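You operate a simulated robot arm through the tools that you are given. There is no shell and no other tool.

You are at the controls of a simulated robot arm. One attempt, no reset.

## Task
Move the pressed rail mould to the rack and load the slat mould in its place.
Fine: park the block first; both are hot, up to 120 degrees: black handles only; then the block that the chart names. The motor stays on.

It is judged by the outcome, as a careful person would: the job done as asked, and still so three seconds after it is handed in. It fails if anything else is knocked over, pushed out of place, dropped, spilled or broken.

## Robot
A 7-joint arm with a two-finger parallel gripper, fixed in place. Base frame: the origin is at the foot of the arm, x ahead of it, y to its left, z up; the work surface is at about z = 800. Readings come in mm, degrees, newtons and seconds.
Its first joint turns from -166.0 to 166.0 degrees. Payload 4.4 kg.
The TCP is the grasp point between the finger pads, 23 mm short of the fingertips. In the tool frame z runs along the fingers and y along their closing line. Largest opening 94 mm; finger width 38, thickness 10; the body of the gripper, 54 by 96 mm, starts 39 mm behind the TCP.
Orientation is that of the tool frame in the base frame, as [roll, pitch, yaw] about the fixed x, y, z axes, in that order (R = Rz(yaw) Ry(pitch) Rx(roll)). With the fingers straight down and closing along the base's y, the tool's x points along the base's -x, its y along +y and its z along -z.

## Interface
- The arm moves only by the tool send_rows. Its arguments are lists of equal length, an entry for each row: "dr": the turn, a rotation vector about the tool's x, y, z in degrees, a list of three; "dp": the shift along the tool's x, y, z in mm, a list of three; "claw": the gripper command, from -1 (fully open) to 1 (shut), values between in proportion. In form: {"dr": [[ax, ay, az], ...], "dp": [[tx, ty, tz], ...], "claw": [claw, ...]}. A call has 1 to 20 rows; each row shifts and turns the commanded pose from where the row before left it, along the tool's axes as they then stand. Rows are played at 5 a second. More than 50 mm and 8.6 degrees between two rows, or a gripper value outside its range, and nothing of the call is played. A pose out of reach is approached as far as the arm can. The call stops where the force on the tool passes 40 N (or 10 N more than at its start, if that is more) or the arm is blocked; 0.2 s more then pass. The fingers move at their own pace (about 72 mm/s each) and stop on an object; they squeeze with about 45 N. The grip force told is the motor's: it shows also when the fingers shut on nothing. Time passes only in rows, and 0.2 s behind the last, so rows that do not move let the fingers close. It gives the time, the measured TCP pose, the force on the tool (base axes), the opening and the grip force at its end, in the units of the frame above (readings bear some noise), with the torque about the TCP (base axes, N m) and any sound that the robot's microphone picked up.
- Cameras (640 x 400 px; columns grow to the right, rows downward): "scene" is fixed at [50.4, -500.9, 1559.5]; the picture's right is [0.50, -0.87, 0.00], its down [-0.54, -0.31, -0.78] and it looks along [0.68, 0.39, -0.63] (base axes); focal length 332 px, centre (320, 200). "wrist" rides on the gripper at [86, 16, -74] in the tool frame; the picture's right is [-0.18, 0.98, 0.00], its down [-0.58, -0.11, -0.81] and it looks along [-0.79, -0.15, 0.59] (tool axes); focal length 243 px, centre (320, 200). There is no depth. A picture from a camera that has moved, and an enlarged one, comes with that camera's place and axes in the base frame and with its lens.
- get_image(camera): a new picture of that camera. No time passes.
- zoom(camera, box): a new picture of the part [left, top, right, bottom] of that camera's present view, enlarged. No time passes.
- finish_job(): hands the job in; it is judged then, once.

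Places have to be worked out from the pictures, the camera data and where the tool is seen. Open the gripper and draw the arm clear of the work before you hand the job in, unless the task says otherwise.

The tools are called after ">>>" as a command line: name --argument value ..., lists and objects as JSON in quotes. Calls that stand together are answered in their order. send_rows: Moves the arm, as the interface text tells. Its arguments: {"type":"object","properties":{"dr":{"type":"array"},"dp":{"type":"array"},"claw":{"type":"array"}},"required":["dr","dp","claw"]} The other tools are called the same way: get_image (camera) takes a picture; zoom (camera, box) takes an enlarged picture of a part of a camera's view; finish_job () hands the job in.

At the start:

```text
t: 0.0
eef_pos: [744.5, 155.1, 1147.5]
ee_rot: [179.9, 0.0, 179.9]
wrist_force: [0.4, 0.2, -0.3]
wrist_torque: [-0.02, -0.03, 0.02]
gripper_width: 93.9
grip_force: 0.0
```

scene: 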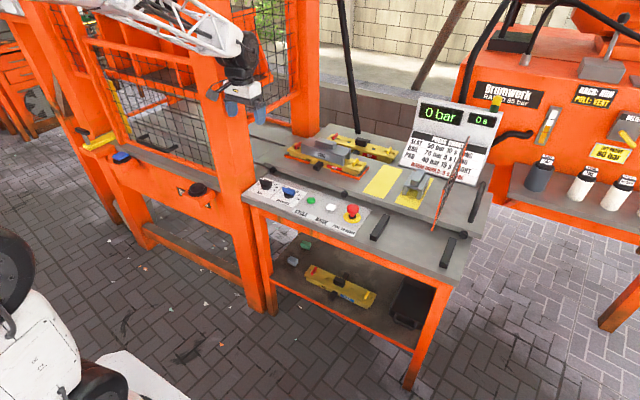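
wrist: 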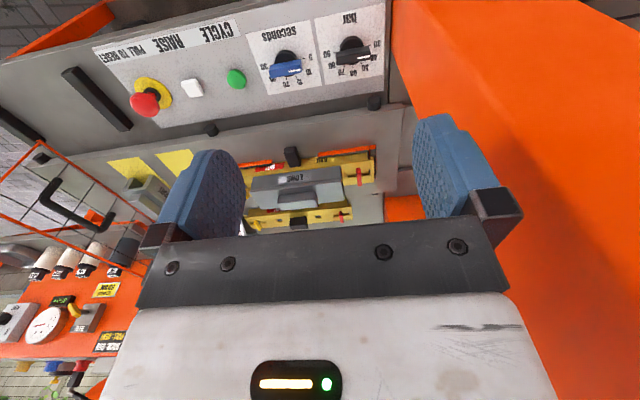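

I start by looking closely at the scene to find the moulds, blocks, chart and rack.

>>> zoom --camera "scene" --box '[240, 110, 400, 210]'

>>> zoom --camera "scene" --box '[360, 90, 520, 190]'

>>> zoom --camera "scene" --box '[240, 160, 400, 260]'

>>> zoom --camera "scene" --box '[270, 220, 430, 320]'

>>> zoom --camera "scene" --box '[480, 50, 640, 150]'

>>> zoom --camera "wrist" --box '[200, 120, 400, 245]'

>>> zoom --camera "scene" --box '[80, 0, 320, 150]'

```text
4.00 times, centred on (320, 160) of scene
camera zoom: at [50.4, -500.9, 1559.5], right [0.5, -0.87, 0.0], down [-0.54, -0.31, -0.78], along [0.68, 0.39, -0.63], focal length 1326 px, centre (320, 360)
```

zoom: 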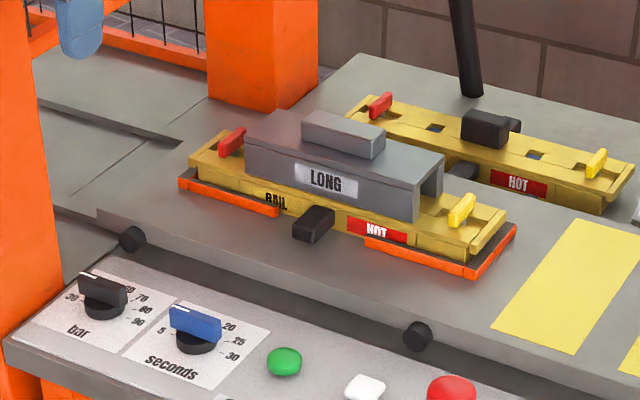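

```text
4.00 times, centred on (440, 140) of scene
camera zoom: at [50.4, -500.9, 1559.5], right [0.5, -0.87, 0.0], down [-0.54, -0.31, -0.78], along [0.68, 0.39, -0.63], focal length 1326 px, centre (-160, 440)
```

zoom: 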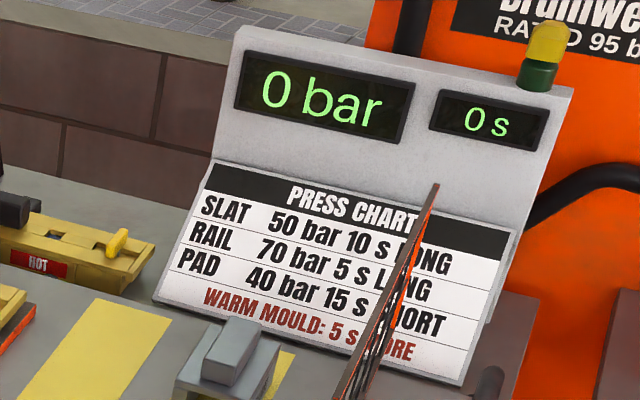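

```text
4.00 times, centred on (320, 210) of scene
camera zoom: at [50.4, -500.9, 1559.5], right [0.5, -0.87, 0.0], down [-0.54, -0.31, -0.78], along [0.68, 0.39, -0.63], focal length 1326 px, centre (320, 160)
```

zoom: 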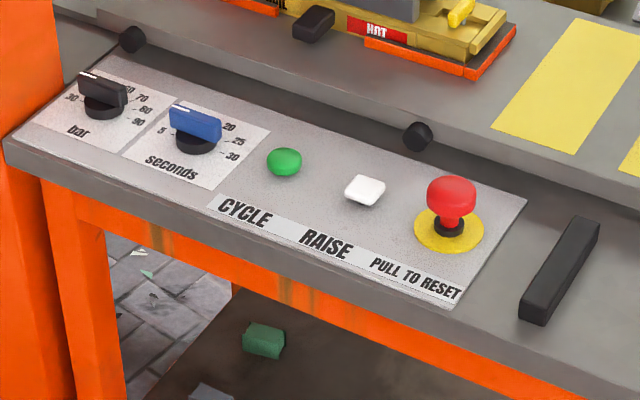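

```text
4.00 times, centred on (350, 270) of scene
camera zoom: at [50.4, -500.9, 1559.5], right [0.5, -0.87, 0.0], down [-0.54, -0.31, -0.78], along [0.68, 0.39, -0.63], focal length 1326 px, centre (200, -80)
```

zoom: 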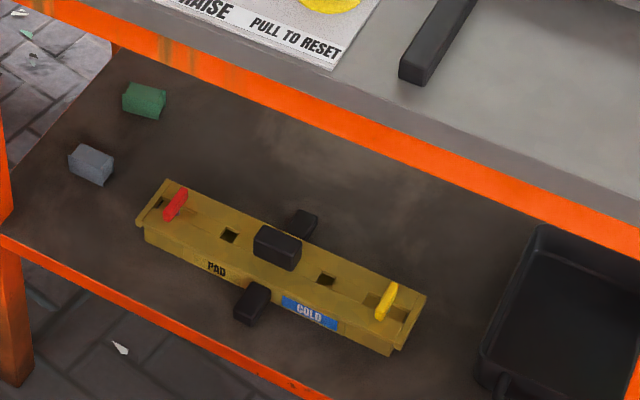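

```text
4.00 times, centred on (560, 100) of scene
camera zoom: at [50.4, -500.9, 1559.5], right [0.5, -0.87, 0.0], down [-0.54, -0.31, -0.78], along [0.68, 0.39, -0.63], focal length 1326 px, centre (-640, 600)
```

zoom: 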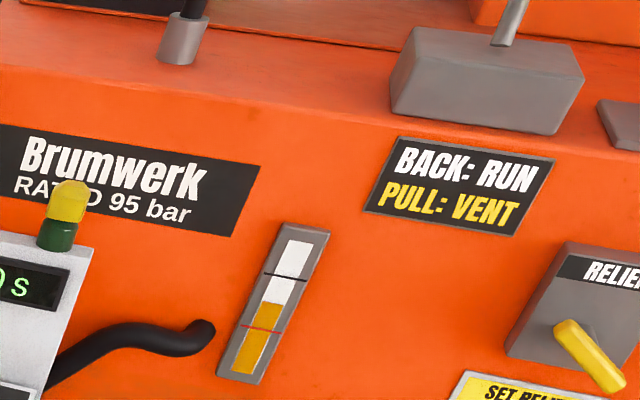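

```text
3.20 times, centred on (300, 182) of wrist
camera zoom: at [658.5, 169.8, 1222.6], right [0.18, 0.98, 0.0], down [0.58, -0.11, 0.81], along [0.79, -0.15, -0.59], focal length 776 px, centre (384, 256)
```

zoom: 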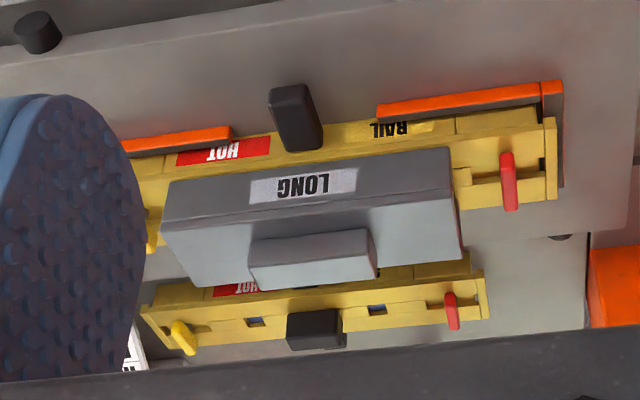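

```text
2.67 times, centred on (200, 75) of scene
camera zoom: at [50.4, -500.9, 1559.5], right [0.5, -0.87, 0.0], down [-0.54, -0.31, -0.78], along [0.68, 0.39, -0.63], focal length 884 px, centre (640, 533)
```

zoom: 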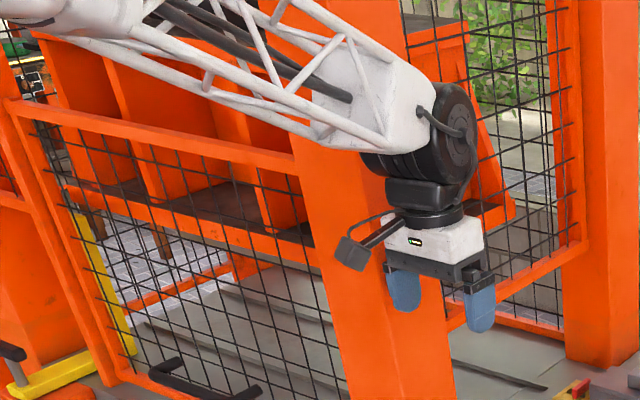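

The rail mould with the LONG block sits in an orange nest, with a second hot mould behind it and yellow park marks to the right. I zoom on the right side of the table and on the candidate racks to identify them.

>>> zoom --camera "scene" --box '[350, 170, 510, 270]'

>>> zoom --camera "wrist" --box '[0, 60, 200, 185]'

>>> zoom --camera "wrist" --box '[0, 150, 160, 250]'

>>> zoom --camera "wrist" --box '[60, 0, 400, 212]'

>>> zoom --camera "scene" --box '[0, 0, 160, 100]'

>>> zoom --camera "scene" --box '[80, 100, 240, 200]'

>>> zoom --camera "scene" --box '[500, 90, 640, 178]'

```text
4.00 times, centred on (430, 220) of scene
camera zoom: at [50.4, -500.9, 1559.5], right [0.5, -0.87, 0.0], down [-0.54, -0.31, -0.78], along [0.68, 0.39, -0.63], focal length 1326 px, centre (-120, 120)
```

zoom: 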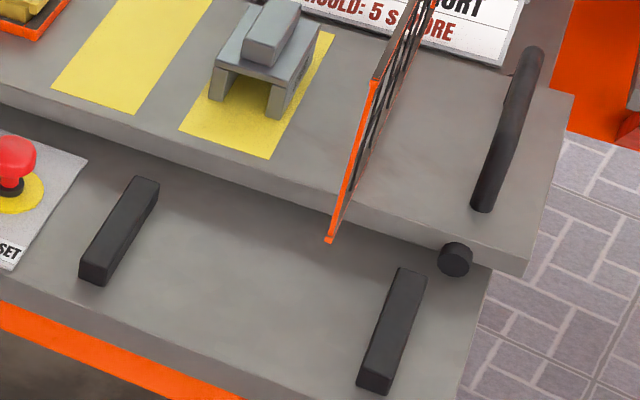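

```text
3.20 times, centred on (100, 122) of wrist
camera zoom: at [658.5, 169.8, 1222.6], right [0.18, 0.98, 0.0], down [0.58, -0.11, 0.81], along [0.79, -0.15, -0.59], focal length 776 px, centre (1024, 448)
```

zoom: 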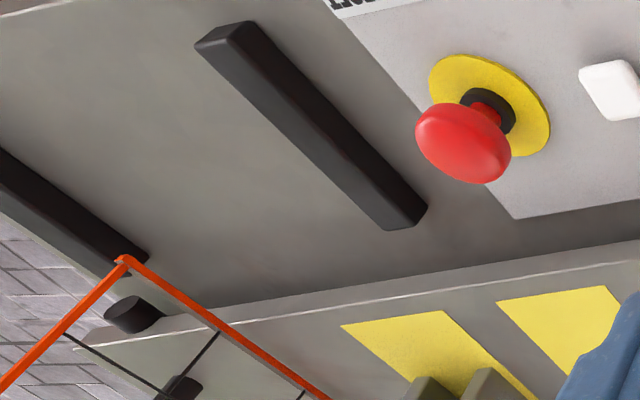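

```text
4.00 times, centred on (80, 200) of wrist
camera zoom: at [658.5, 169.8, 1222.6], right [0.18, 0.98, 0.0], down [0.58, -0.11, 0.81], along [0.79, -0.15, -0.59], focal length 970 px, centre (1280, 200)
```

zoom: 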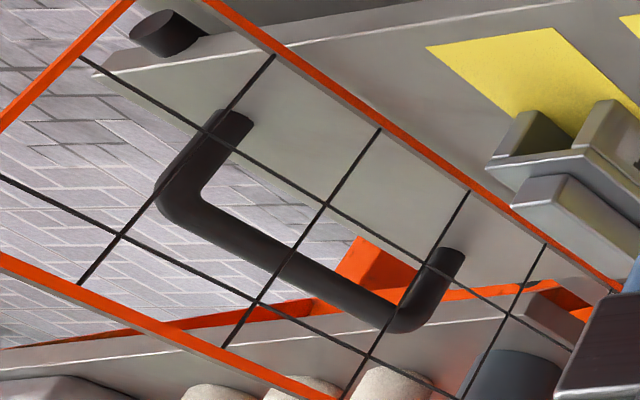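

```text
1.88 times, centred on (230, 106) of wrist
camera zoom: at [658.5, 169.8, 1222.6], right [0.18, 0.98, 0.0], down [0.58, -0.11, 0.81], along [0.79, -0.15, -0.59], focal length 457 px, centre (489, 377)
```

zoom: 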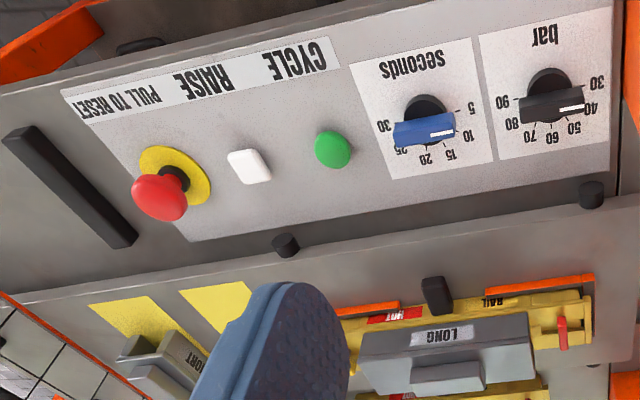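

```text
4.00 times, centred on (80, 50) of scene
camera zoom: at [50.4, -500.9, 1559.5], right [0.5, -0.87, 0.0], down [-0.54, -0.31, -0.78], along [0.68, 0.39, -0.63], focal length 1326 px, centre (1280, 800)
```

zoom: 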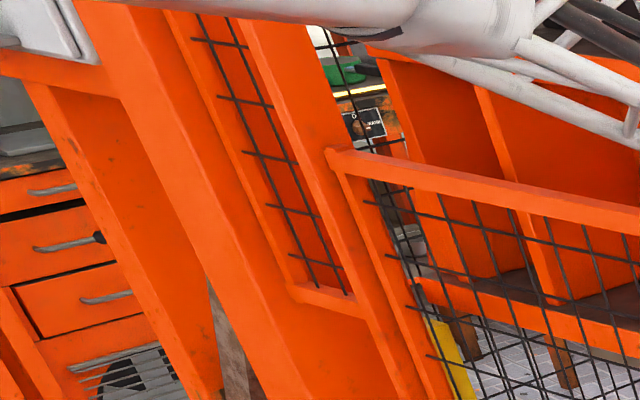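

```text
4.00 times, centred on (160, 150) of scene
camera zoom: at [50.4, -500.9, 1559.5], right [0.5, -0.87, 0.0], down [-0.54, -0.31, -0.78], along [0.68, 0.39, -0.63], focal length 1326 px, centre (960, 400)
```

zoom: 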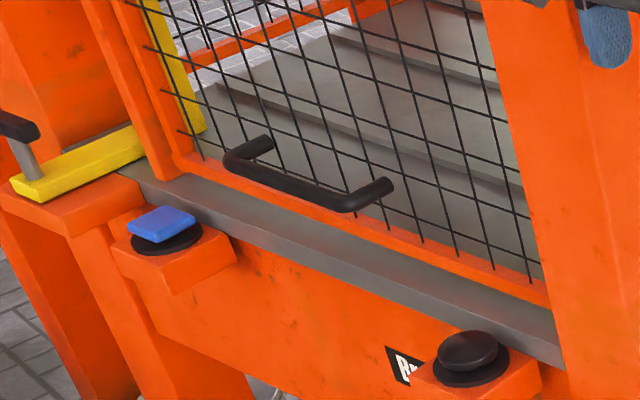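

```text
4.55 times, centred on (570, 134) of scene
camera zoom: at [50.4, -500.9, 1559.5], right [0.5, -0.87, 0.0], down [-0.54, -0.31, -0.78], along [0.68, 0.39, -0.63], focal length 1507 px, centre (-816, 500)
```

zoom: 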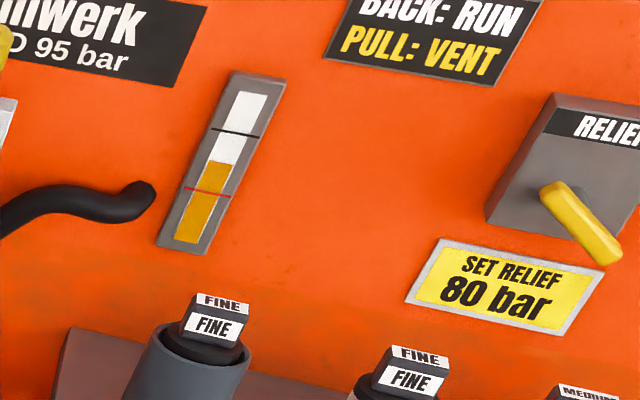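

The right part of the ledge has two black bars, about 218 mm apart, which I take to be the cooling rack. One yellow mark is free beside the SHORT block, so that is the parking spot. I move up and over the middle of the table for a second viewpoint so I can triangulate.

>>> send_rows --dr '[[0, 0, 0], [0, 0, 0], [0, 0, 0], [0, 0, 0], [0, 0, 0], [0, 0, 0]]' --dp '[[19, -41, -10], [19, -41, -10], [19, -41, -10], [19, -41, -10], [19, -41, -10], [0, 0, 0]]' --claw '[-1, -1, -1, -1, -1, -1]'

>>> get_image --camera "wrist"

>>> get_image --camera "scene"

```text
t: 1.4
eef_pos: [648.7, -54.3, 1196.7]
ee_rot: [179.9, 0.1, -180.0]
wrist_force: [0.9, -0.4, 0.4]
wrist_torque: [0.01, 0.01, 0.0]
gripper_width: 94.0
grip_force: 0.1
```

```text
taken
camera wrist: at [562.8, -37.3, 1271.9], right [0.18, 0.98, 0.0], down [0.58, -0.11, 0.81], along [0.79, -0.15, -0.59], focal length 243 px, centre (320, 200)
```

wrist: 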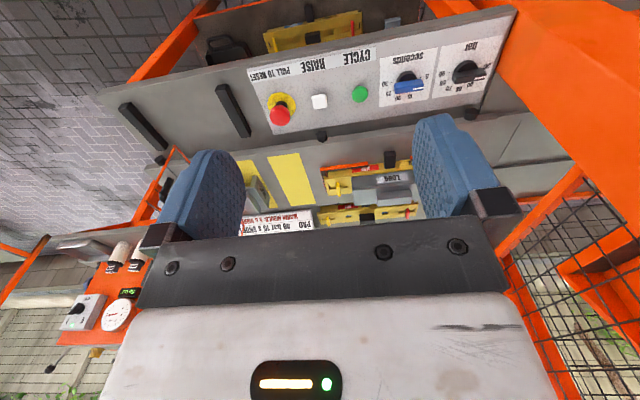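

```text
taken
```

scene: 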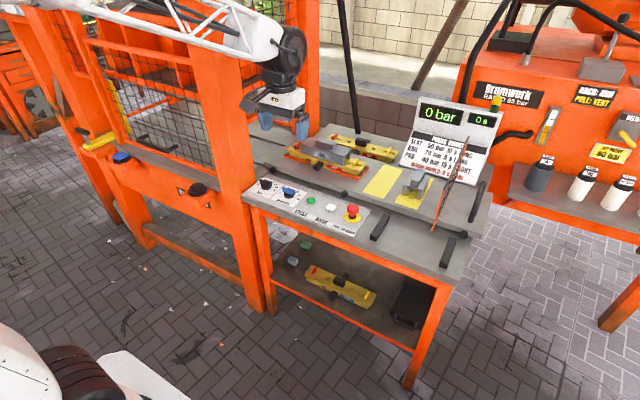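

I zoom into this new view to measure the same features.

>>> zoom --camera "wrist" --box '[220, 130, 420, 255]'

>>> zoom --camera "wrist" --box '[90, 60, 290, 185]'

>>> zoom --camera "wrist" --box '[90, 120, 250, 220]'

>>> zoom --camera "scene" --box '[260, 115, 420, 215]'

```text
3.20 times, centred on (320, 192) of wrist
camera zoom: at [562.8, -37.3, 1271.9], right [0.18, 0.98, 0.0], down [0.58, -0.11, 0.81], along [0.79, -0.15, -0.59], focal length 776 px, centre (320, 224)
```

zoom: 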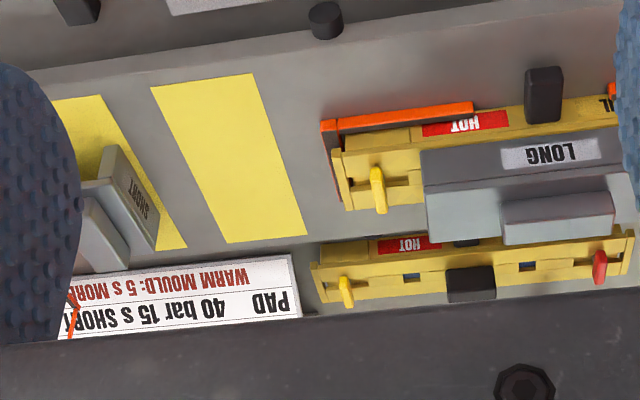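

```text
3.20 times, centred on (190, 122) of wrist
camera zoom: at [562.8, -37.3, 1271.9], right [0.18, 0.98, 0.0], down [0.58, -0.11, 0.81], along [0.79, -0.15, -0.59], focal length 776 px, centre (736, 448)
```

zoom: 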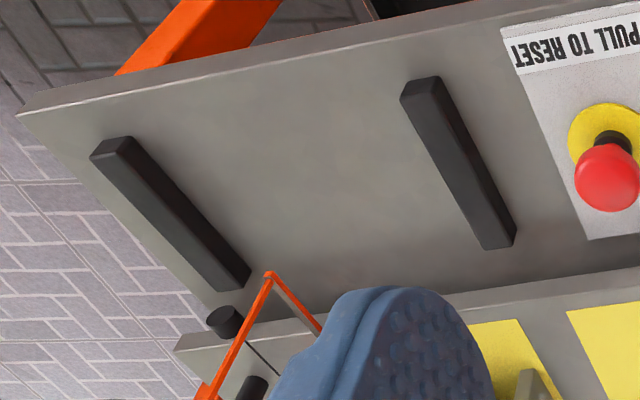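

```text
4.00 times, centred on (170, 170) of wrist
camera zoom: at [562.8, -37.3, 1271.9], right [0.18, 0.98, 0.0], down [0.58, -0.11, 0.81], along [0.79, -0.15, -0.59], focal length 970 px, centre (920, 320)
```

zoom: 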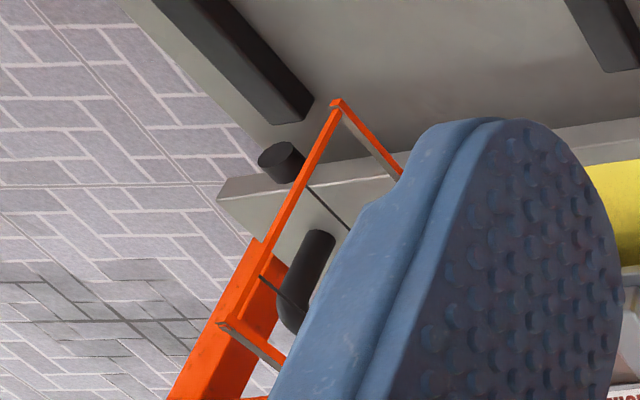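

```text
4.00 times, centred on (340, 165) of scene
camera zoom: at [50.4, -500.9, 1559.5], right [0.5, -0.87, 0.0], down [-0.54, -0.31, -0.78], along [0.68, 0.39, -0.63], focal length 1326 px, centre (240, 340)
```

zoom: 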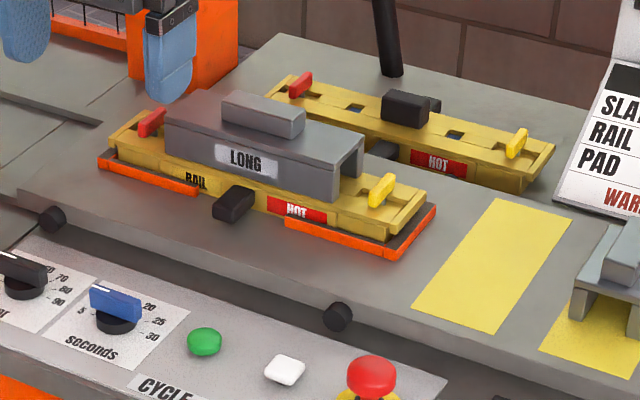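

Triangulation from three views agrees. The tray top is at z≈837, the LONG block's front face is at x≈1019, y≈50, and the free park mark spans x 953–1166, y −160 to −242. The rear mould sits lower and further back, with its front at x≈1228. That is far out, so I test the reach at a safe height.

>>> send_rows --dr '[[0, 0, 0], [0, 0, 0], [0, 0, 0], [0, 0, 0], [0, 0, 0], [0, 0, 0], [0, 0, 0], [0, 0, 0], [0, 0, 0], [0, 0, 0]]' --dp '[[-39, 11, 13], [-39, 11, 13], [-39, 11, 13], [-39, 11, 13], [-39, 11, 13], [-39, 11, 13], [-39, 11, 13], [-39, 11, 13], [-39, 11, 13], [0, 0, 0]]' --claw '[-1, -1, -1, -1, -1, -1, -1, -1, -1, -1]'

>>> get_image --camera "wrist"

>>> get_image --camera "scene"

```text
t: 3.6
eef_pos: [1002.6, 50.0, 1083.8]
ee_rot: [-179.9, 0.1, 179.9]
wrist_force: [-0.1, 0.7, -0.7]
wrist_torque: [0.01, 0.02, -0.01]
gripper_width: 93.9
grip_force: 0.0
```

```text
taken
camera wrist: at [916.4, 65.4, 1158.8], right [0.18, 0.98, 0.0], down [0.58, -0.11, 0.81], along [0.79, -0.15, -0.59], focal length 243 px, centre (320, 200)
```

wrist: 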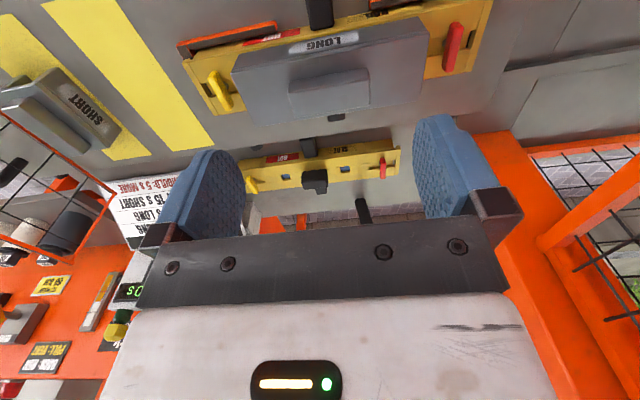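

```text
taken
```

scene: 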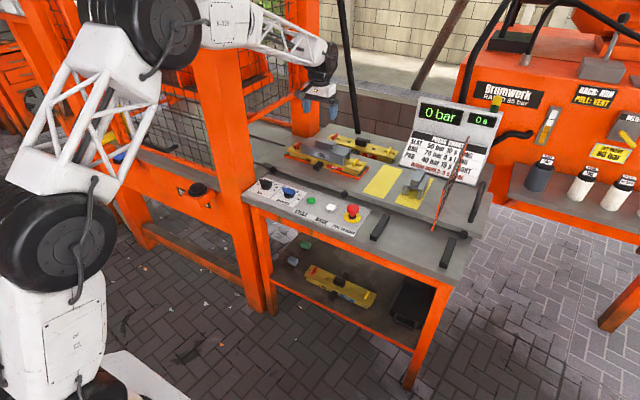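

The arm reaches x=1003 easily at this height. I look closer at the rear mould and the block from here.

>>> zoom --camera "wrist" --box '[240, 125, 420, 238]'

>>> zoom --camera "wrist" --box '[170, 0, 500, 140]'

>>> zoom --camera "wrist" --box '[0, 0, 230, 170]'

>>> zoom --camera "wrist" --box '[0, 100, 200, 300]'

```text
3.54 times, centred on (330, 182) of wrist
camera zoom: at [916.4, 65.4, 1158.8], right [0.18, 0.98, 0.0], down [0.58, -0.11, 0.81], along [0.79, -0.15, -0.59], focal length 859 px, centre (285, 266)
```

zoom: 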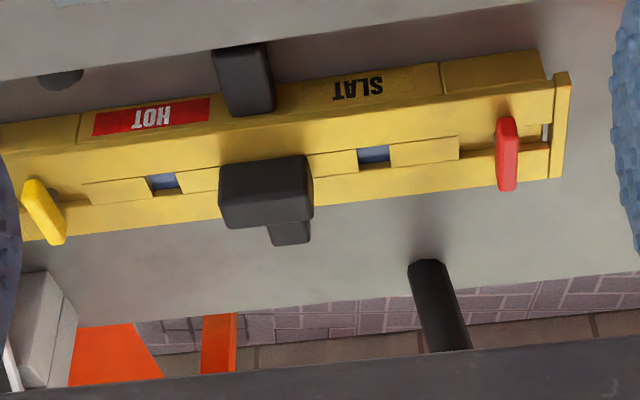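

```text
1.94 times, centred on (335, 70) of wrist
camera zoom: at [916.4, 65.4, 1158.8], right [0.18, 0.98, 0.0], down [0.58, -0.11, 0.81], along [0.79, -0.15, -0.59], focal length 470 px, centre (291, 452)
```

zoom: 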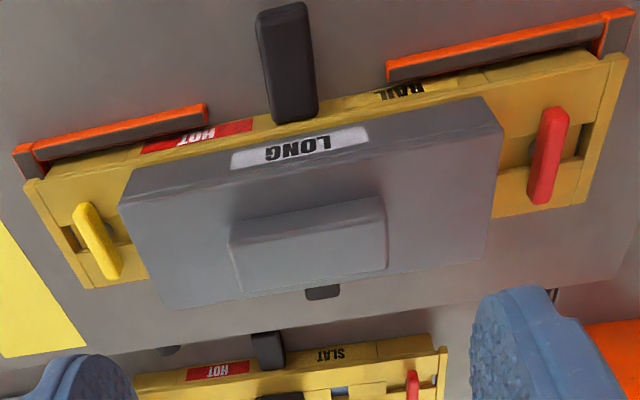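

```text
2.35 times, centred on (115, 85) of wrist
camera zoom: at [916.4, 65.4, 1158.8], right [0.18, 0.98, 0.0], down [0.58, -0.11, 0.81], along [0.79, -0.15, -0.59], focal length 571 px, centre (802, 471)
```

zoom: 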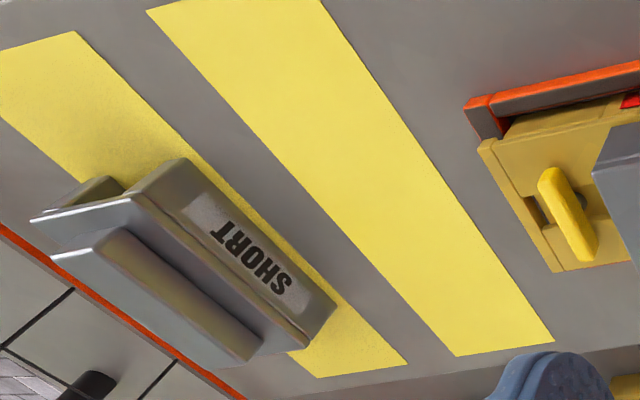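

```text
2.00 times, centred on (100, 200) of wrist
camera zoom: at [916.4, 65.4, 1158.8], right [0.18, 0.98, 0.0], down [0.58, -0.11, 0.81], along [0.79, -0.15, -0.59], focal length 485 px, centre (760, 200)
```

zoom: 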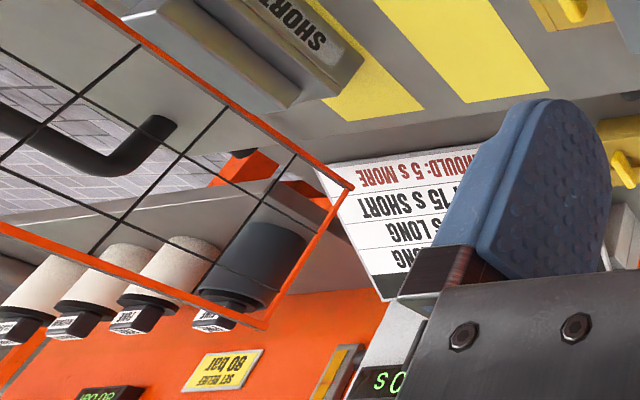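

The rear mould reads SLAT, with its black top handle at about x≈1260, y≈-10, top z≈862. I test reach further out at a safe height.

>>> send_rows --dr '[[0, 0, 0], [0, 0, 0], [0, 0, 0], [0, 0, 0], [0, 0, 0], [0, 0, 0]]' --dp '[[-40, -8, 0], [-40, -8, 0], [-40, -8, 0], [-40, -8, 0], [0, 0, 0], [0, 0, 0]]' --claw '[-1, -1, -1, -1, -1, -1]'

```text
t: 5.0
eef_pos: [1161.9, 16.7, 1082.2]
ee_rot: [-180.0, 0.0, -180.0]
wrist_force: [0.4, 0.8, -1.5]
wrist_torque: [0.01, 0.01, 0.07]
gripper_width: 94.1
grip_force: 0.1
```

Still tracking fully; I go on to x≈1260 at the same height.

>>> send_rows --dr '[[0, 0, 0], [0, 0, 0], [0, 0, 0], [0, 0, 0]]' --dp '[[-35, -8, 0], [-35, -8, 0], [-30, -8, 0], [0, 0, 0]]' --claw '[-1, -1, -1, -1]'

>>> get_image --camera "scene"

>>> get_image --camera "wrist"

```text
t: 6.0
eef_pos: [1261.9, -7.6, 1083.0]
ee_rot: [-179.9, 0.0, -180.0]
wrist_force: [0.6, -0.8, -0.8]
wrist_torque: [-0.01, -0.01, 0.0]
gripper_width: 93.9
grip_force: 0.1
```

```text
taken
```

scene: 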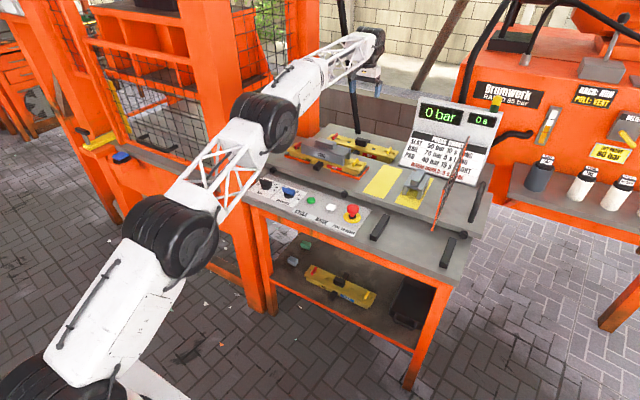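

```text
taken
camera wrist: at [1175.4, 8.3, 1157.2], right [0.18, 0.98, 0.0], down [0.58, -0.11, 0.81], along [0.79, -0.15, -0.59], focal length 243 px, centre (320, 200)
```

wrist: 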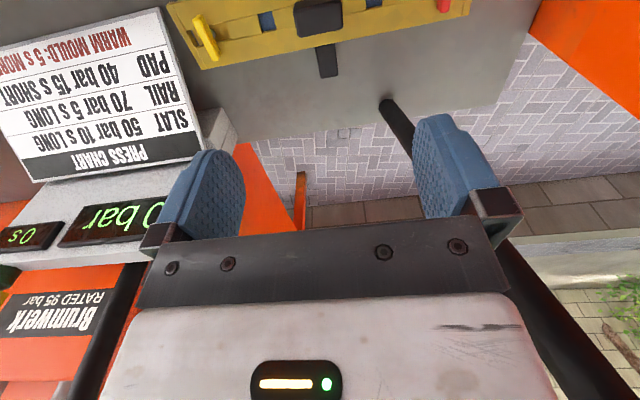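

Reach is fine at this height, and the chart confirms SLAT: 50 bar, 10 s, LONG. I back off to a viewpoint that centres the rail mould and block for precise measurement.

>>> send_rows --dr '[[0, 0, 0], [0, 0, 0], [0, 0, 0], [0, 0, 0], [0, 0, 0], [0, 0, 0], [0, 0, 0], [0, 0, 0], [0, 0, 0], [0, 0, 0], [0, 0, 0]]' --dp '[[42, 10, 0], [42, 10, 0], [42, 10, 0], [42, 10, 0], [42, 10, 0], [42, 10, 0], [42, 10, 0], [42, 10, 0], [42, 10, 0], [42, 10, 0], [0, 0, 0]]' --claw '[-1, -1, -1, -1, -1, -1, -1, -1, -1, -1, -1]'

>>> zoom --camera "wrist" --box '[230, 120, 430, 245]'

>>> zoom --camera "wrist" --box '[80, 20, 420, 232]'

>>> zoom --camera "scene" --box '[275, 130, 395, 205]'

```text
t: 8.4
eef_pos: [840.9, 93.3, 1082.0]
ee_rot: [180.0, 0.1, 180.0]
wrist_force: [0.4, -0.7, -0.2]
wrist_torque: [0.01, -0.01, 0.0]
gripper_width: 94.2
grip_force: 0.1
```

```text
3.20 times, centred on (330, 182) of wrist
camera zoom: at [753.8, 108.8, 1156.2], right [0.18, 0.98, 0.0], down [0.58, -0.11, 0.81], along [0.79, -0.15, -0.59], focal length 776 px, centre (288, 256)
```

zoom: 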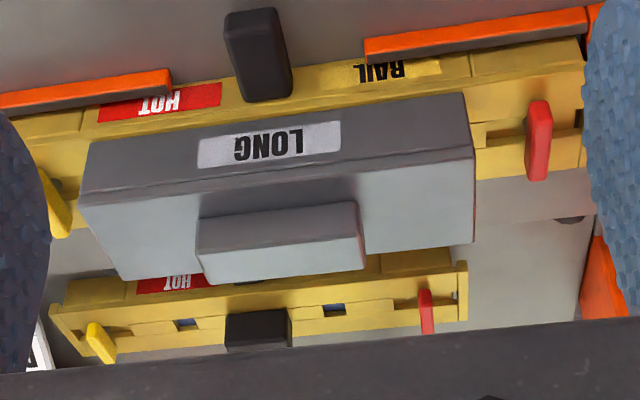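

```text
1.88 times, centred on (250, 126) of wrist
camera zoom: at [753.8, 108.8, 1156.2], right [0.18, 0.98, 0.0], down [0.58, -0.11, 0.81], along [0.79, -0.15, -0.59], focal length 457 px, centre (452, 339)
```

zoom: 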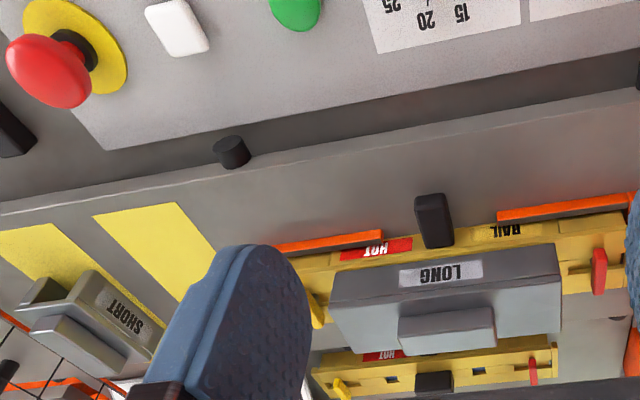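

```text
5.33 times, centred on (335, 168) of scene
camera zoom: at [50.4, -500.9, 1559.5], right [0.5, -0.87, 0.0], down [-0.54, -0.31, -0.78], along [0.68, 0.39, -0.63], focal length 1768 px, centre (240, 373)
```

zoom: 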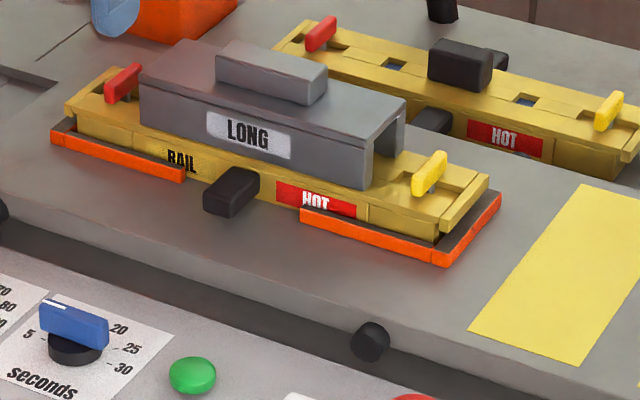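

I zoom tightly on the block's grip ridge and the rest of the mould in both cameras for precise edges.

>>> zoom --camera "wrist" --box '[250, 145, 390, 215]'

>>> zoom --camera "scene" --box '[295, 133, 359, 173]'

```text
4.57 times, centred on (320, 180) of wrist
camera zoom: at [753.8, 108.8, 1156.2], right [0.18, 0.98, 0.0], down [0.58, -0.11, 0.81], along [0.79, -0.15, -0.59], focal length 1109 px, centre (320, 291)
```

zoom: 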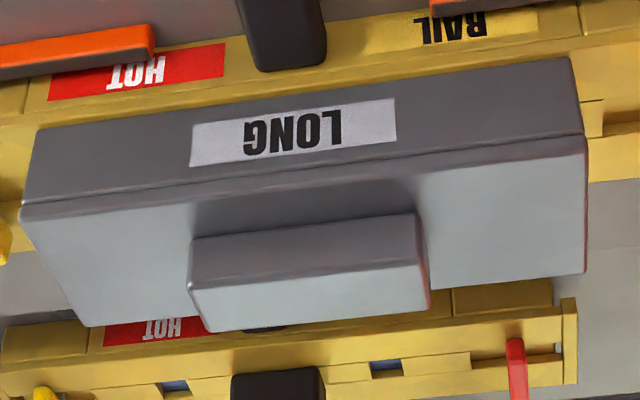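

```text
10.00 times, centred on (327, 153) of scene
camera zoom: at [50.4, -500.9, 1559.5], right [0.5, -0.87, 0.0], down [-0.54, -0.31, -0.78], along [0.68, 0.39, -0.63], focal length 3315 px, centre (250, 670)
```

zoom: 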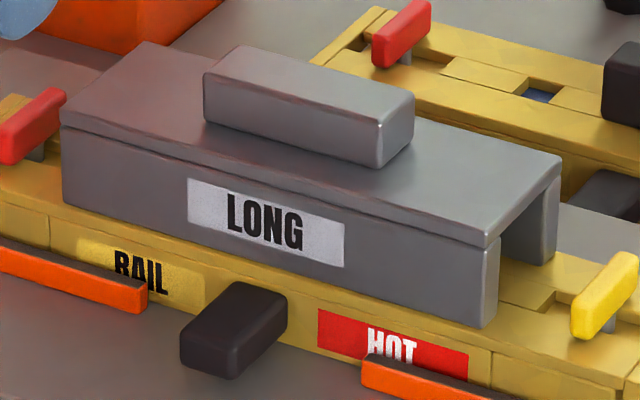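

The views agree on the LONG block. Its grip ridge is about 30 mm (x) by 78 mm (y), centred at (1053, 50) with the top at z≈935 and the plate at ≈915. I move above it and turn the wrist 90° so the fingers close along x.

>>> send_rows --dr '[[0, 0, 0], [0, 0, 0], [0, 0, 0], [0, 0, 0], [0, 0, 0], [0, 0, -8.1818], [0, 0, -8.1818], [0, 0, -8.1818], [0, 0, -8.1818], [0, 0, -8.1818], [0, 0, -8.1818], [0, 0, -8.1818], [0, 0, -8.1818], [0, 0, -8.1818], [0, 0, -8.1818], [0, 0, -8.1818], [0, 0, 0]]' --dp '[[-42.2, -8.66, 0], [-42.2, -8.66, 0], [-42.2, -8.66, 0], [-42.2, -8.66, 0], [-42.2, -8.66, 0], [0, 0, 0], [0, 0, 0], [0, 0, 0], [0, 0, 0], [0, 0, 0], [0, 0, 0], [0, 0, 0], [0, 0, 0], [0, 0, 0], [0, 0, 0], [0, 0, 0], [0, 0, 0]]' --claw '[-1, -1, -1, -1, -1, -1, -1, -1, -1, -1, -1, -1, -1, -1, -1, -1, -1]'

>>> get_image --camera "wrist"

>>> get_image --camera "scene"

```text
t: 12.0
eef_pos: [1051.1, 47.8, 1080.7]
ee_rot: [180.0, -0.1, -89.9]
wrist_force: [-0.4, 0.0, -0.6]
wrist_torque: [0.02, 0.0, 0.03]
gripper_width: 93.8
grip_force: 0.1
```

```text
taken
camera wrist: at [1035.9, -38.1, 1155.5], right [-0.98, 0.18, 0.0], down [0.11, 0.58, 0.81], along [0.15, 0.79, -0.59], focal length 243 px, centre (320, 200)
```

wrist: 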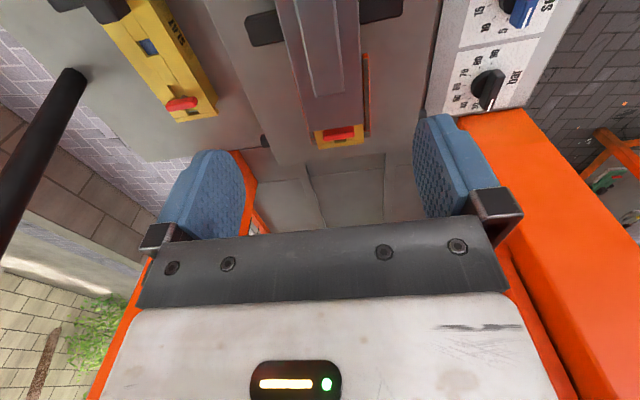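

```text
taken
```

scene: 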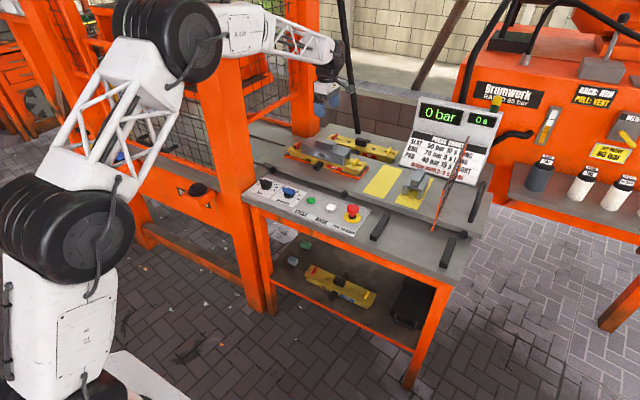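

I zoom on the ridge in this end-on view to refine its x position.

>>> zoom --camera "wrist" --box '[230, 0, 420, 150]'

```text
2.67 times, centred on (325, 75) of wrist
camera zoom: at [1035.9, -38.1, 1155.5], right [-0.98, 0.18, 0.0], down [0.11, 0.58, 0.81], along [0.15, 0.79, -0.59], focal length 647 px, centre (307, 533)
```

zoom: 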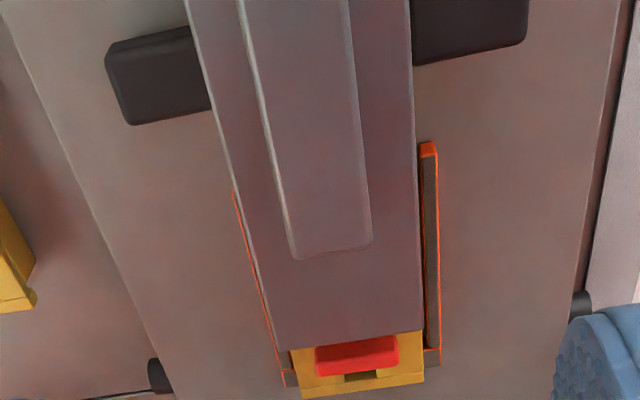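

The ridge centre is at x≈1051 and the tool is aligned with it. I descend to 950 with the claw partly closed to about 60 mm and check.

>>> send_rows --dr '[[0, 0, 0], [0, 0, 0], [0, 0, 0], [0, 0, 0], [0, 0, 0]]' --dp '[[-2, 0, 32], [0, 0, 33], [0, 0, 33], [0, 0, 32], [0, 0, 0]]' --claw '[-0.28, -0.28, -0.28, -0.28, -0.28]'

>>> get_image --camera "wrist"

>>> zoom --camera "scene" --box '[275, 110, 395, 185]'

```text
t: 13.2
eef_pos: [1052.5, 51.6, 950.2]
ee_rot: [-180.0, 0.0, -89.9]
wrist_force: [-0.1, -0.6, -0.1]
wrist_torque: [-0.02, -0.01, 0.0]
gripper_width: 60.1
grip_force: 0.0
```

```text
taken
camera wrist: at [1036.1, -34.5, 1025.0], right [-0.98, 0.18, 0.0], down [0.11, 0.58, 0.81], along [0.15, 0.79, -0.59], focal length 243 px, centre (320, 200)
```

wrist: 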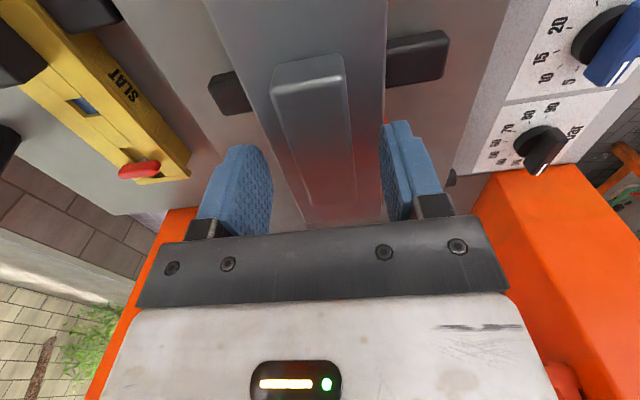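

```text
5.33 times, centred on (335, 148) of scene
camera zoom: at [50.4, -500.9, 1559.5], right [0.5, -0.87, 0.0], down [-0.54, -0.31, -0.78], along [0.68, 0.39, -0.63], focal length 1768 px, centre (240, 480)
```

zoom: 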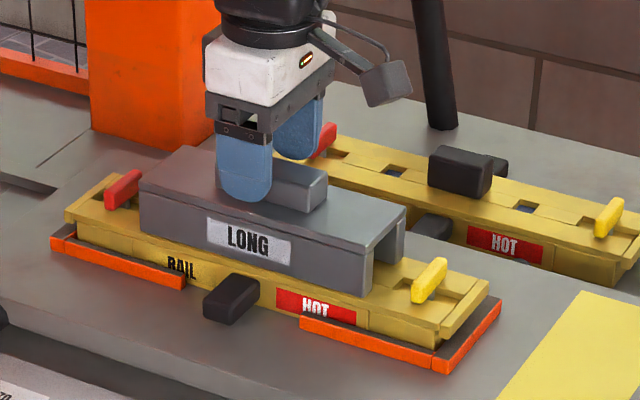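

The ridge is centred between the fingers with the tips just above the plate. I descend 9 mm and close.

>>> send_rows --dr '[[0, 0, 0], [0, 0, 0], [0, 0, 0], [0, 0, 0], [0, 0, 0], [0, 0, 0]]' --dp '[[0, 0, 5], [0, 0, 4], [0, 0, 0], [0, 0, 0], [0, 0, 0], [0, 0, 0]]' --claw '[-0.28, -0.28, -0.28, 1, 1, 1]'

>>> zoom --camera "scene" --box '[275, 110, 395, 185]'

```text
t: 14.6
eef_pos: [1051.4, 51.7, 940.9]
ee_rot: [180.0, 0.0, -90.0]
wrist_force: [2.0, 0.0, -0.1]
wrist_torque: [0.02, -0.05, 0.03]
gripper_width: 29.9
grip_force: 44.8
```

```text
5.33 times, centred on (335, 148) of scene
camera zoom: at [50.4, -500.9, 1559.5], right [0.5, -0.87, 0.0], down [-0.54, -0.31, -0.78], along [0.68, 0.39, -0.63], focal length 1768 px, centre (240, 480)
```

zoom: 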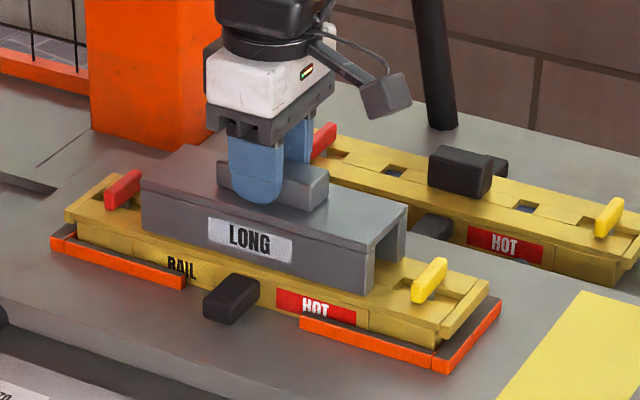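

The grip holds at 29.9 mm, matching the ridge. I lift straight up and watch the force and the view.

>>> send_rows --dr '[[0, 0, 0], [0, 0, 0], [0, 0, 0], [0, 0, 0], [0, 0, 0], [0, 0, 0], [0, 0, 0]]' --dp '[[0, 0, -4], [0, 0, -8], [0, 0, -15], [0, 0, -20], [0, 0, -25], [0, 0, -28], [0, 0, 0]]' --claw '[1, 1, 1, 1, 1, 1, 1]'

>>> zoom --camera "scene" --box '[260, 85, 420, 185]'

>>> get_image --camera "wrist"

```text
t: 16.2
eef_pos: [1051.0, 49.2, 1040.3]
ee_rot: [179.9, -0.1, -90.0]
wrist_force: [-0.4, 0.4, 0.2]
wrist_torque: [0.03, 0.0, 0.01]
gripper_width: 0.0
grip_force: 42.8
```

```text
4.00 times, centred on (340, 135) of scene
camera zoom: at [50.4, -500.9, 1559.5], right [0.5, -0.87, 0.0], down [-0.54, -0.31, -0.78], along [0.68, 0.39, -0.63], focal length 1326 px, centre (240, 460)
```

zoom: 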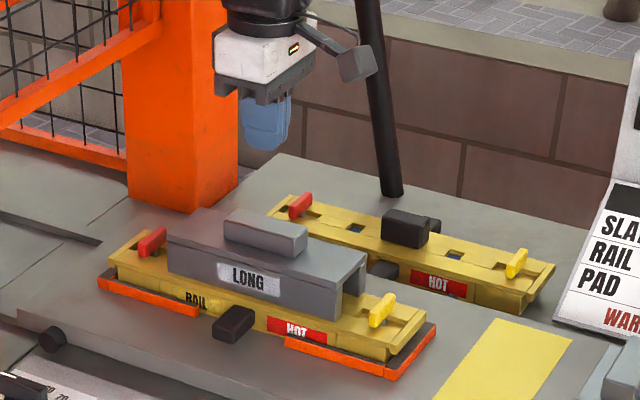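

```text
taken
camera wrist: at [1035.7, -36.5, 1116.0], right [-0.98, 0.18, 0.0], down [0.11, 0.58, 0.81], along [0.15, 0.79, -0.59], focal length 243 px, centre (320, 200)
```

wrist: 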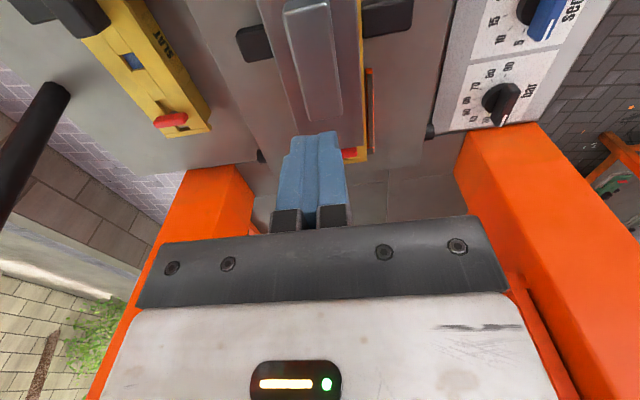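

The fingers slid off the ridge. The block looks unmoved, but the hold was too shallow. I reopen, go back down slowly and feel for the plate so I can grip as deep as possible.

>>> send_rows --dr '[[0, 0, 0], [0, 0, 0], [0, 0, 0], [0, 0, 0], [0, 0, 0], [0, 0, 0]]' --dp '[[0, 0, 0], [0, 0, 0], [0, 0, 30], [0, 0, 35], [0, 0, 30], [0, 0, 0]]' --claw '[-0.28, -0.28, -0.28, -0.28, -0.28, -0.28]'

>>> send_rows --dr '[[0, 0, 0], [0, 0, 0], [0, 0, 0], [0, 0, 0]]' --dp '[[0, 0, 3], [0, 0, 2], [0, 0, 1], [0, 0, 0]]' --claw '[-0.28, -0.28, -0.28, -0.28]'

>>> zoom --camera "scene" --box '[295, 123, 359, 163]'

>>> get_image --camera "wrist"

```text
t: 17.6
eef_pos: [1052.4, 49.9, 945.1]
ee_rot: [180.0, -0.2, -90.0]
wrist_force: [0.0, -0.1, -0.4]
wrist_torque: [-0.01, 0.01, -0.03]
gripper_width: 60.3
grip_force: 0.0
```

```text
t: 18.6
eef_pos: [1051.1, 50.3, 941.0]
ee_rot: [-180.0, 0.1, -90.0]
wrist_force: [-1.0, 0.3, 0.3]
wrist_torque: [0.02, 0.01, 0.01]
gripper_width: 60.3
grip_force: 0.0
```

```text
10.00 times, centred on (327, 143) of scene
camera zoom: at [50.4, -500.9, 1559.5], right [0.5, -0.87, 0.0], down [-0.54, -0.31, -0.78], along [0.68, 0.39, -0.63], focal length 3315 px, centre (250, 770)
```

zoom: 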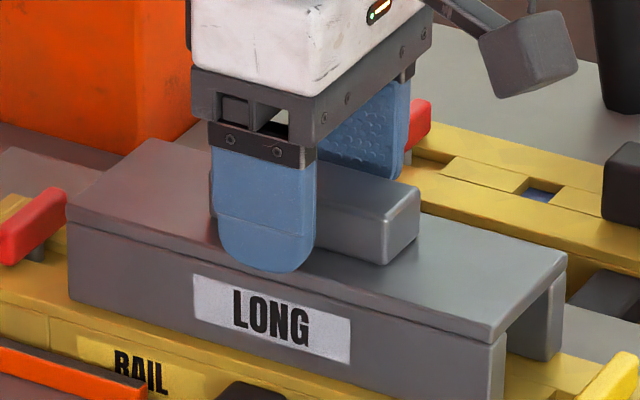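

```text
taken
camera wrist: at [1035.8, -37.2, 1015.2], right [-0.98, 0.18, 0.0], down [0.11, 0.58, 0.81], along [0.15, 0.79, -0.59], focal length 243 px, centre (320, 200)
```

wrist: 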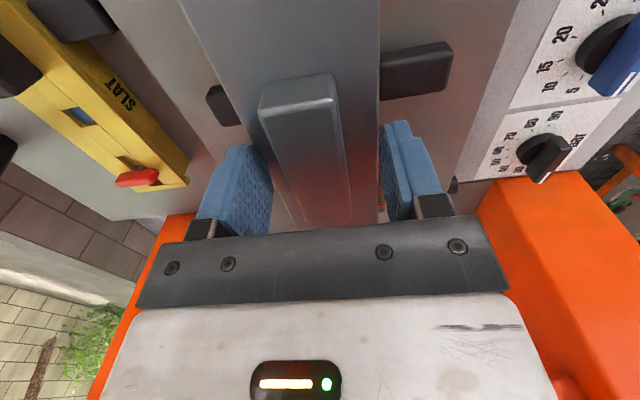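

The block shifted about 2 mm during the slip but still sits on the mould. I narrow the claw to about 42 mm so both tips are over the plate, then feel downward in 1 mm steps.

>>> send_rows --dr '[[0, 0, 0], [0, 0, 0], [0, 0, 0], [0, 0, 0], [0, 0, 0]]' --dp '[[0, 0, 0], [0, 0, 0], [0, 0, 1], [0, 0, 1], [0, 0, 0]]' --claw '[0.106, 0.106, 0.106, 0.106, 0.106]'

>>> send_rows --dr '[[0, 0, 0], [0, 0, 0], [0, 0, 0]]' --dp '[[0, 0, 1], [0, 0, 1], [0, 0, 0]]' --claw '[0.106, 0.106, 0.106]'

```text
t: 19.8
eef_pos: [1051.6, 49.5, 939.6]
ee_rot: [-179.9, 0.0, -89.9]
wrist_force: [-1.6, -3.1, 8.8]
wrist_torque: [-0.1, 0.27, 0.0]
gripper_width: 42.8
grip_force: 0.8
```

```text
t: 20.6
eef_pos: [1052.2, 50.3, 939.4]
ee_rot: [-179.9, 0.0, -90.0]
wrist_force: [-0.7, 2.0, 29.0]
wrist_torque: [0.0, 0.72, -0.11]
gripper_width: 42.0
grip_force: 0.1
```

The plate is touched at TCP z≈939.5, so the earlier grip was near full depth. I back off slightly, close with a longer squeeze, then lift a couple of millimetres and read the load.

>>> send_rows --dr '[[0, 0, 0], [0, 0, 0], [0, 0, 0], [0, 0, 0], [0, 0, 0], [0, 0, 0], [0, 0, 0]]' --dp '[[0, 0, -2.5], [0, 0, 0], [0, 0, 0], [0, 0, 0], [0, 0, 0], [0, 0, 0], [0, 0, 0]]' --claw '[0.106, 0.106, 1, 1, 1, 1, 1]'

>>> send_rows --dr '[[0, 0, 0], [0, 0, 0], [0, 0, 0]]' --dp '[[0, 0, -1], [0, 0, -1], [0, 0, 0]]' --claw '[1, 1, 1]'

>>> send_rows --dr '[[0, 0, 0], [0, 0, 0], [0, 0, 0]]' --dp '[[0, 0, -1], [0, 0, -1], [0, 0, 0]]' --claw '[1, 1, 1]'

```text
t: 22.2
eef_pos: [1051.4, 50.0, 938.4]
ee_rot: [179.9, 0.0, -90.0]
wrist_force: [-1.4, -2.7, 14.4]
wrist_torque: [-0.16, 0.13, -0.06]
gripper_width: 29.9
grip_force: 44.4
```

```text
t: 23.0
eef_pos: [1051.6, 49.7, 939.6]
ee_rot: [180.0, 0.0, -90.0]
wrist_force: [0.0, -0.1, 0.3]
wrist_torque: [0.01, 0.03, -0.02]
gripper_width: 29.7
grip_force: 45.3
```

```text
t: 23.8
eef_pos: [1050.4, 50.0, 943.6]
ee_rot: [-180.0, 0.0, -89.9]
wrist_force: [0.5, 1.1, -6.9]
wrist_torque: [0.01, -0.03, -0.03]
gripper_width: 29.4
grip_force: 44.6
```

A load of about 7 N now shows. I look to see whether the block is actually coming up with the fingers.

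>>> send_rows --dr '[[0, 0, 0], [0, 0, 0], [0, 0, 0]]' --dp '[[0, 0, -1], [0, 0, -1], [0, 0, 0]]' --claw '[1, 1, 1]'

>>> zoom --camera "scene" --box '[295, 123, 359, 163]'

>>> zoom --camera "wrist" --box '[200, 60, 440, 240]'

```text
t: 24.6
eef_pos: [1051.3, 49.8, 944.9]
ee_rot: [180.0, 0.0, -90.1]
wrist_force: [0.4, -0.3, -6.7]
wrist_torque: [0.01, 0.01, 0.01]
gripper_width: 29.6
grip_force: 44.7
```

```text
10.00 times, centred on (327, 143) of scene
camera zoom: at [50.4, -500.9, 1559.5], right [0.5, -0.87, 0.0], down [-0.54, -0.31, -0.78], along [0.68, 0.39, -0.63], focal length 3315 px, centre (250, 770)
```

zoom: 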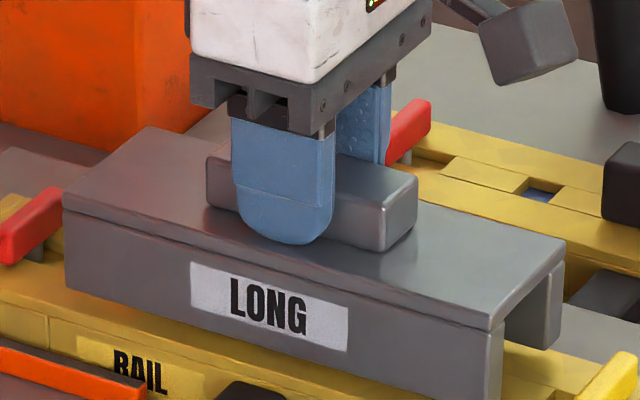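

```text
2.22 times, centred on (320, 150) of wrist
camera zoom: at [1035.7, -36.8, 1020.2], right [-0.98, 0.18, 0.0], down [0.11, 0.58, 0.81], along [0.15, 0.79, -0.59], focal length 539 px, centre (320, 311)
```

zoom: 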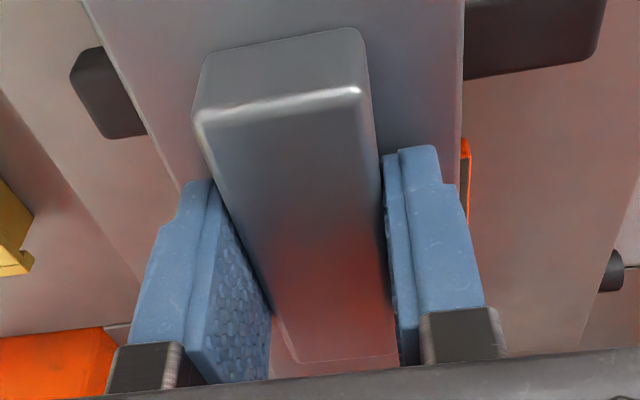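

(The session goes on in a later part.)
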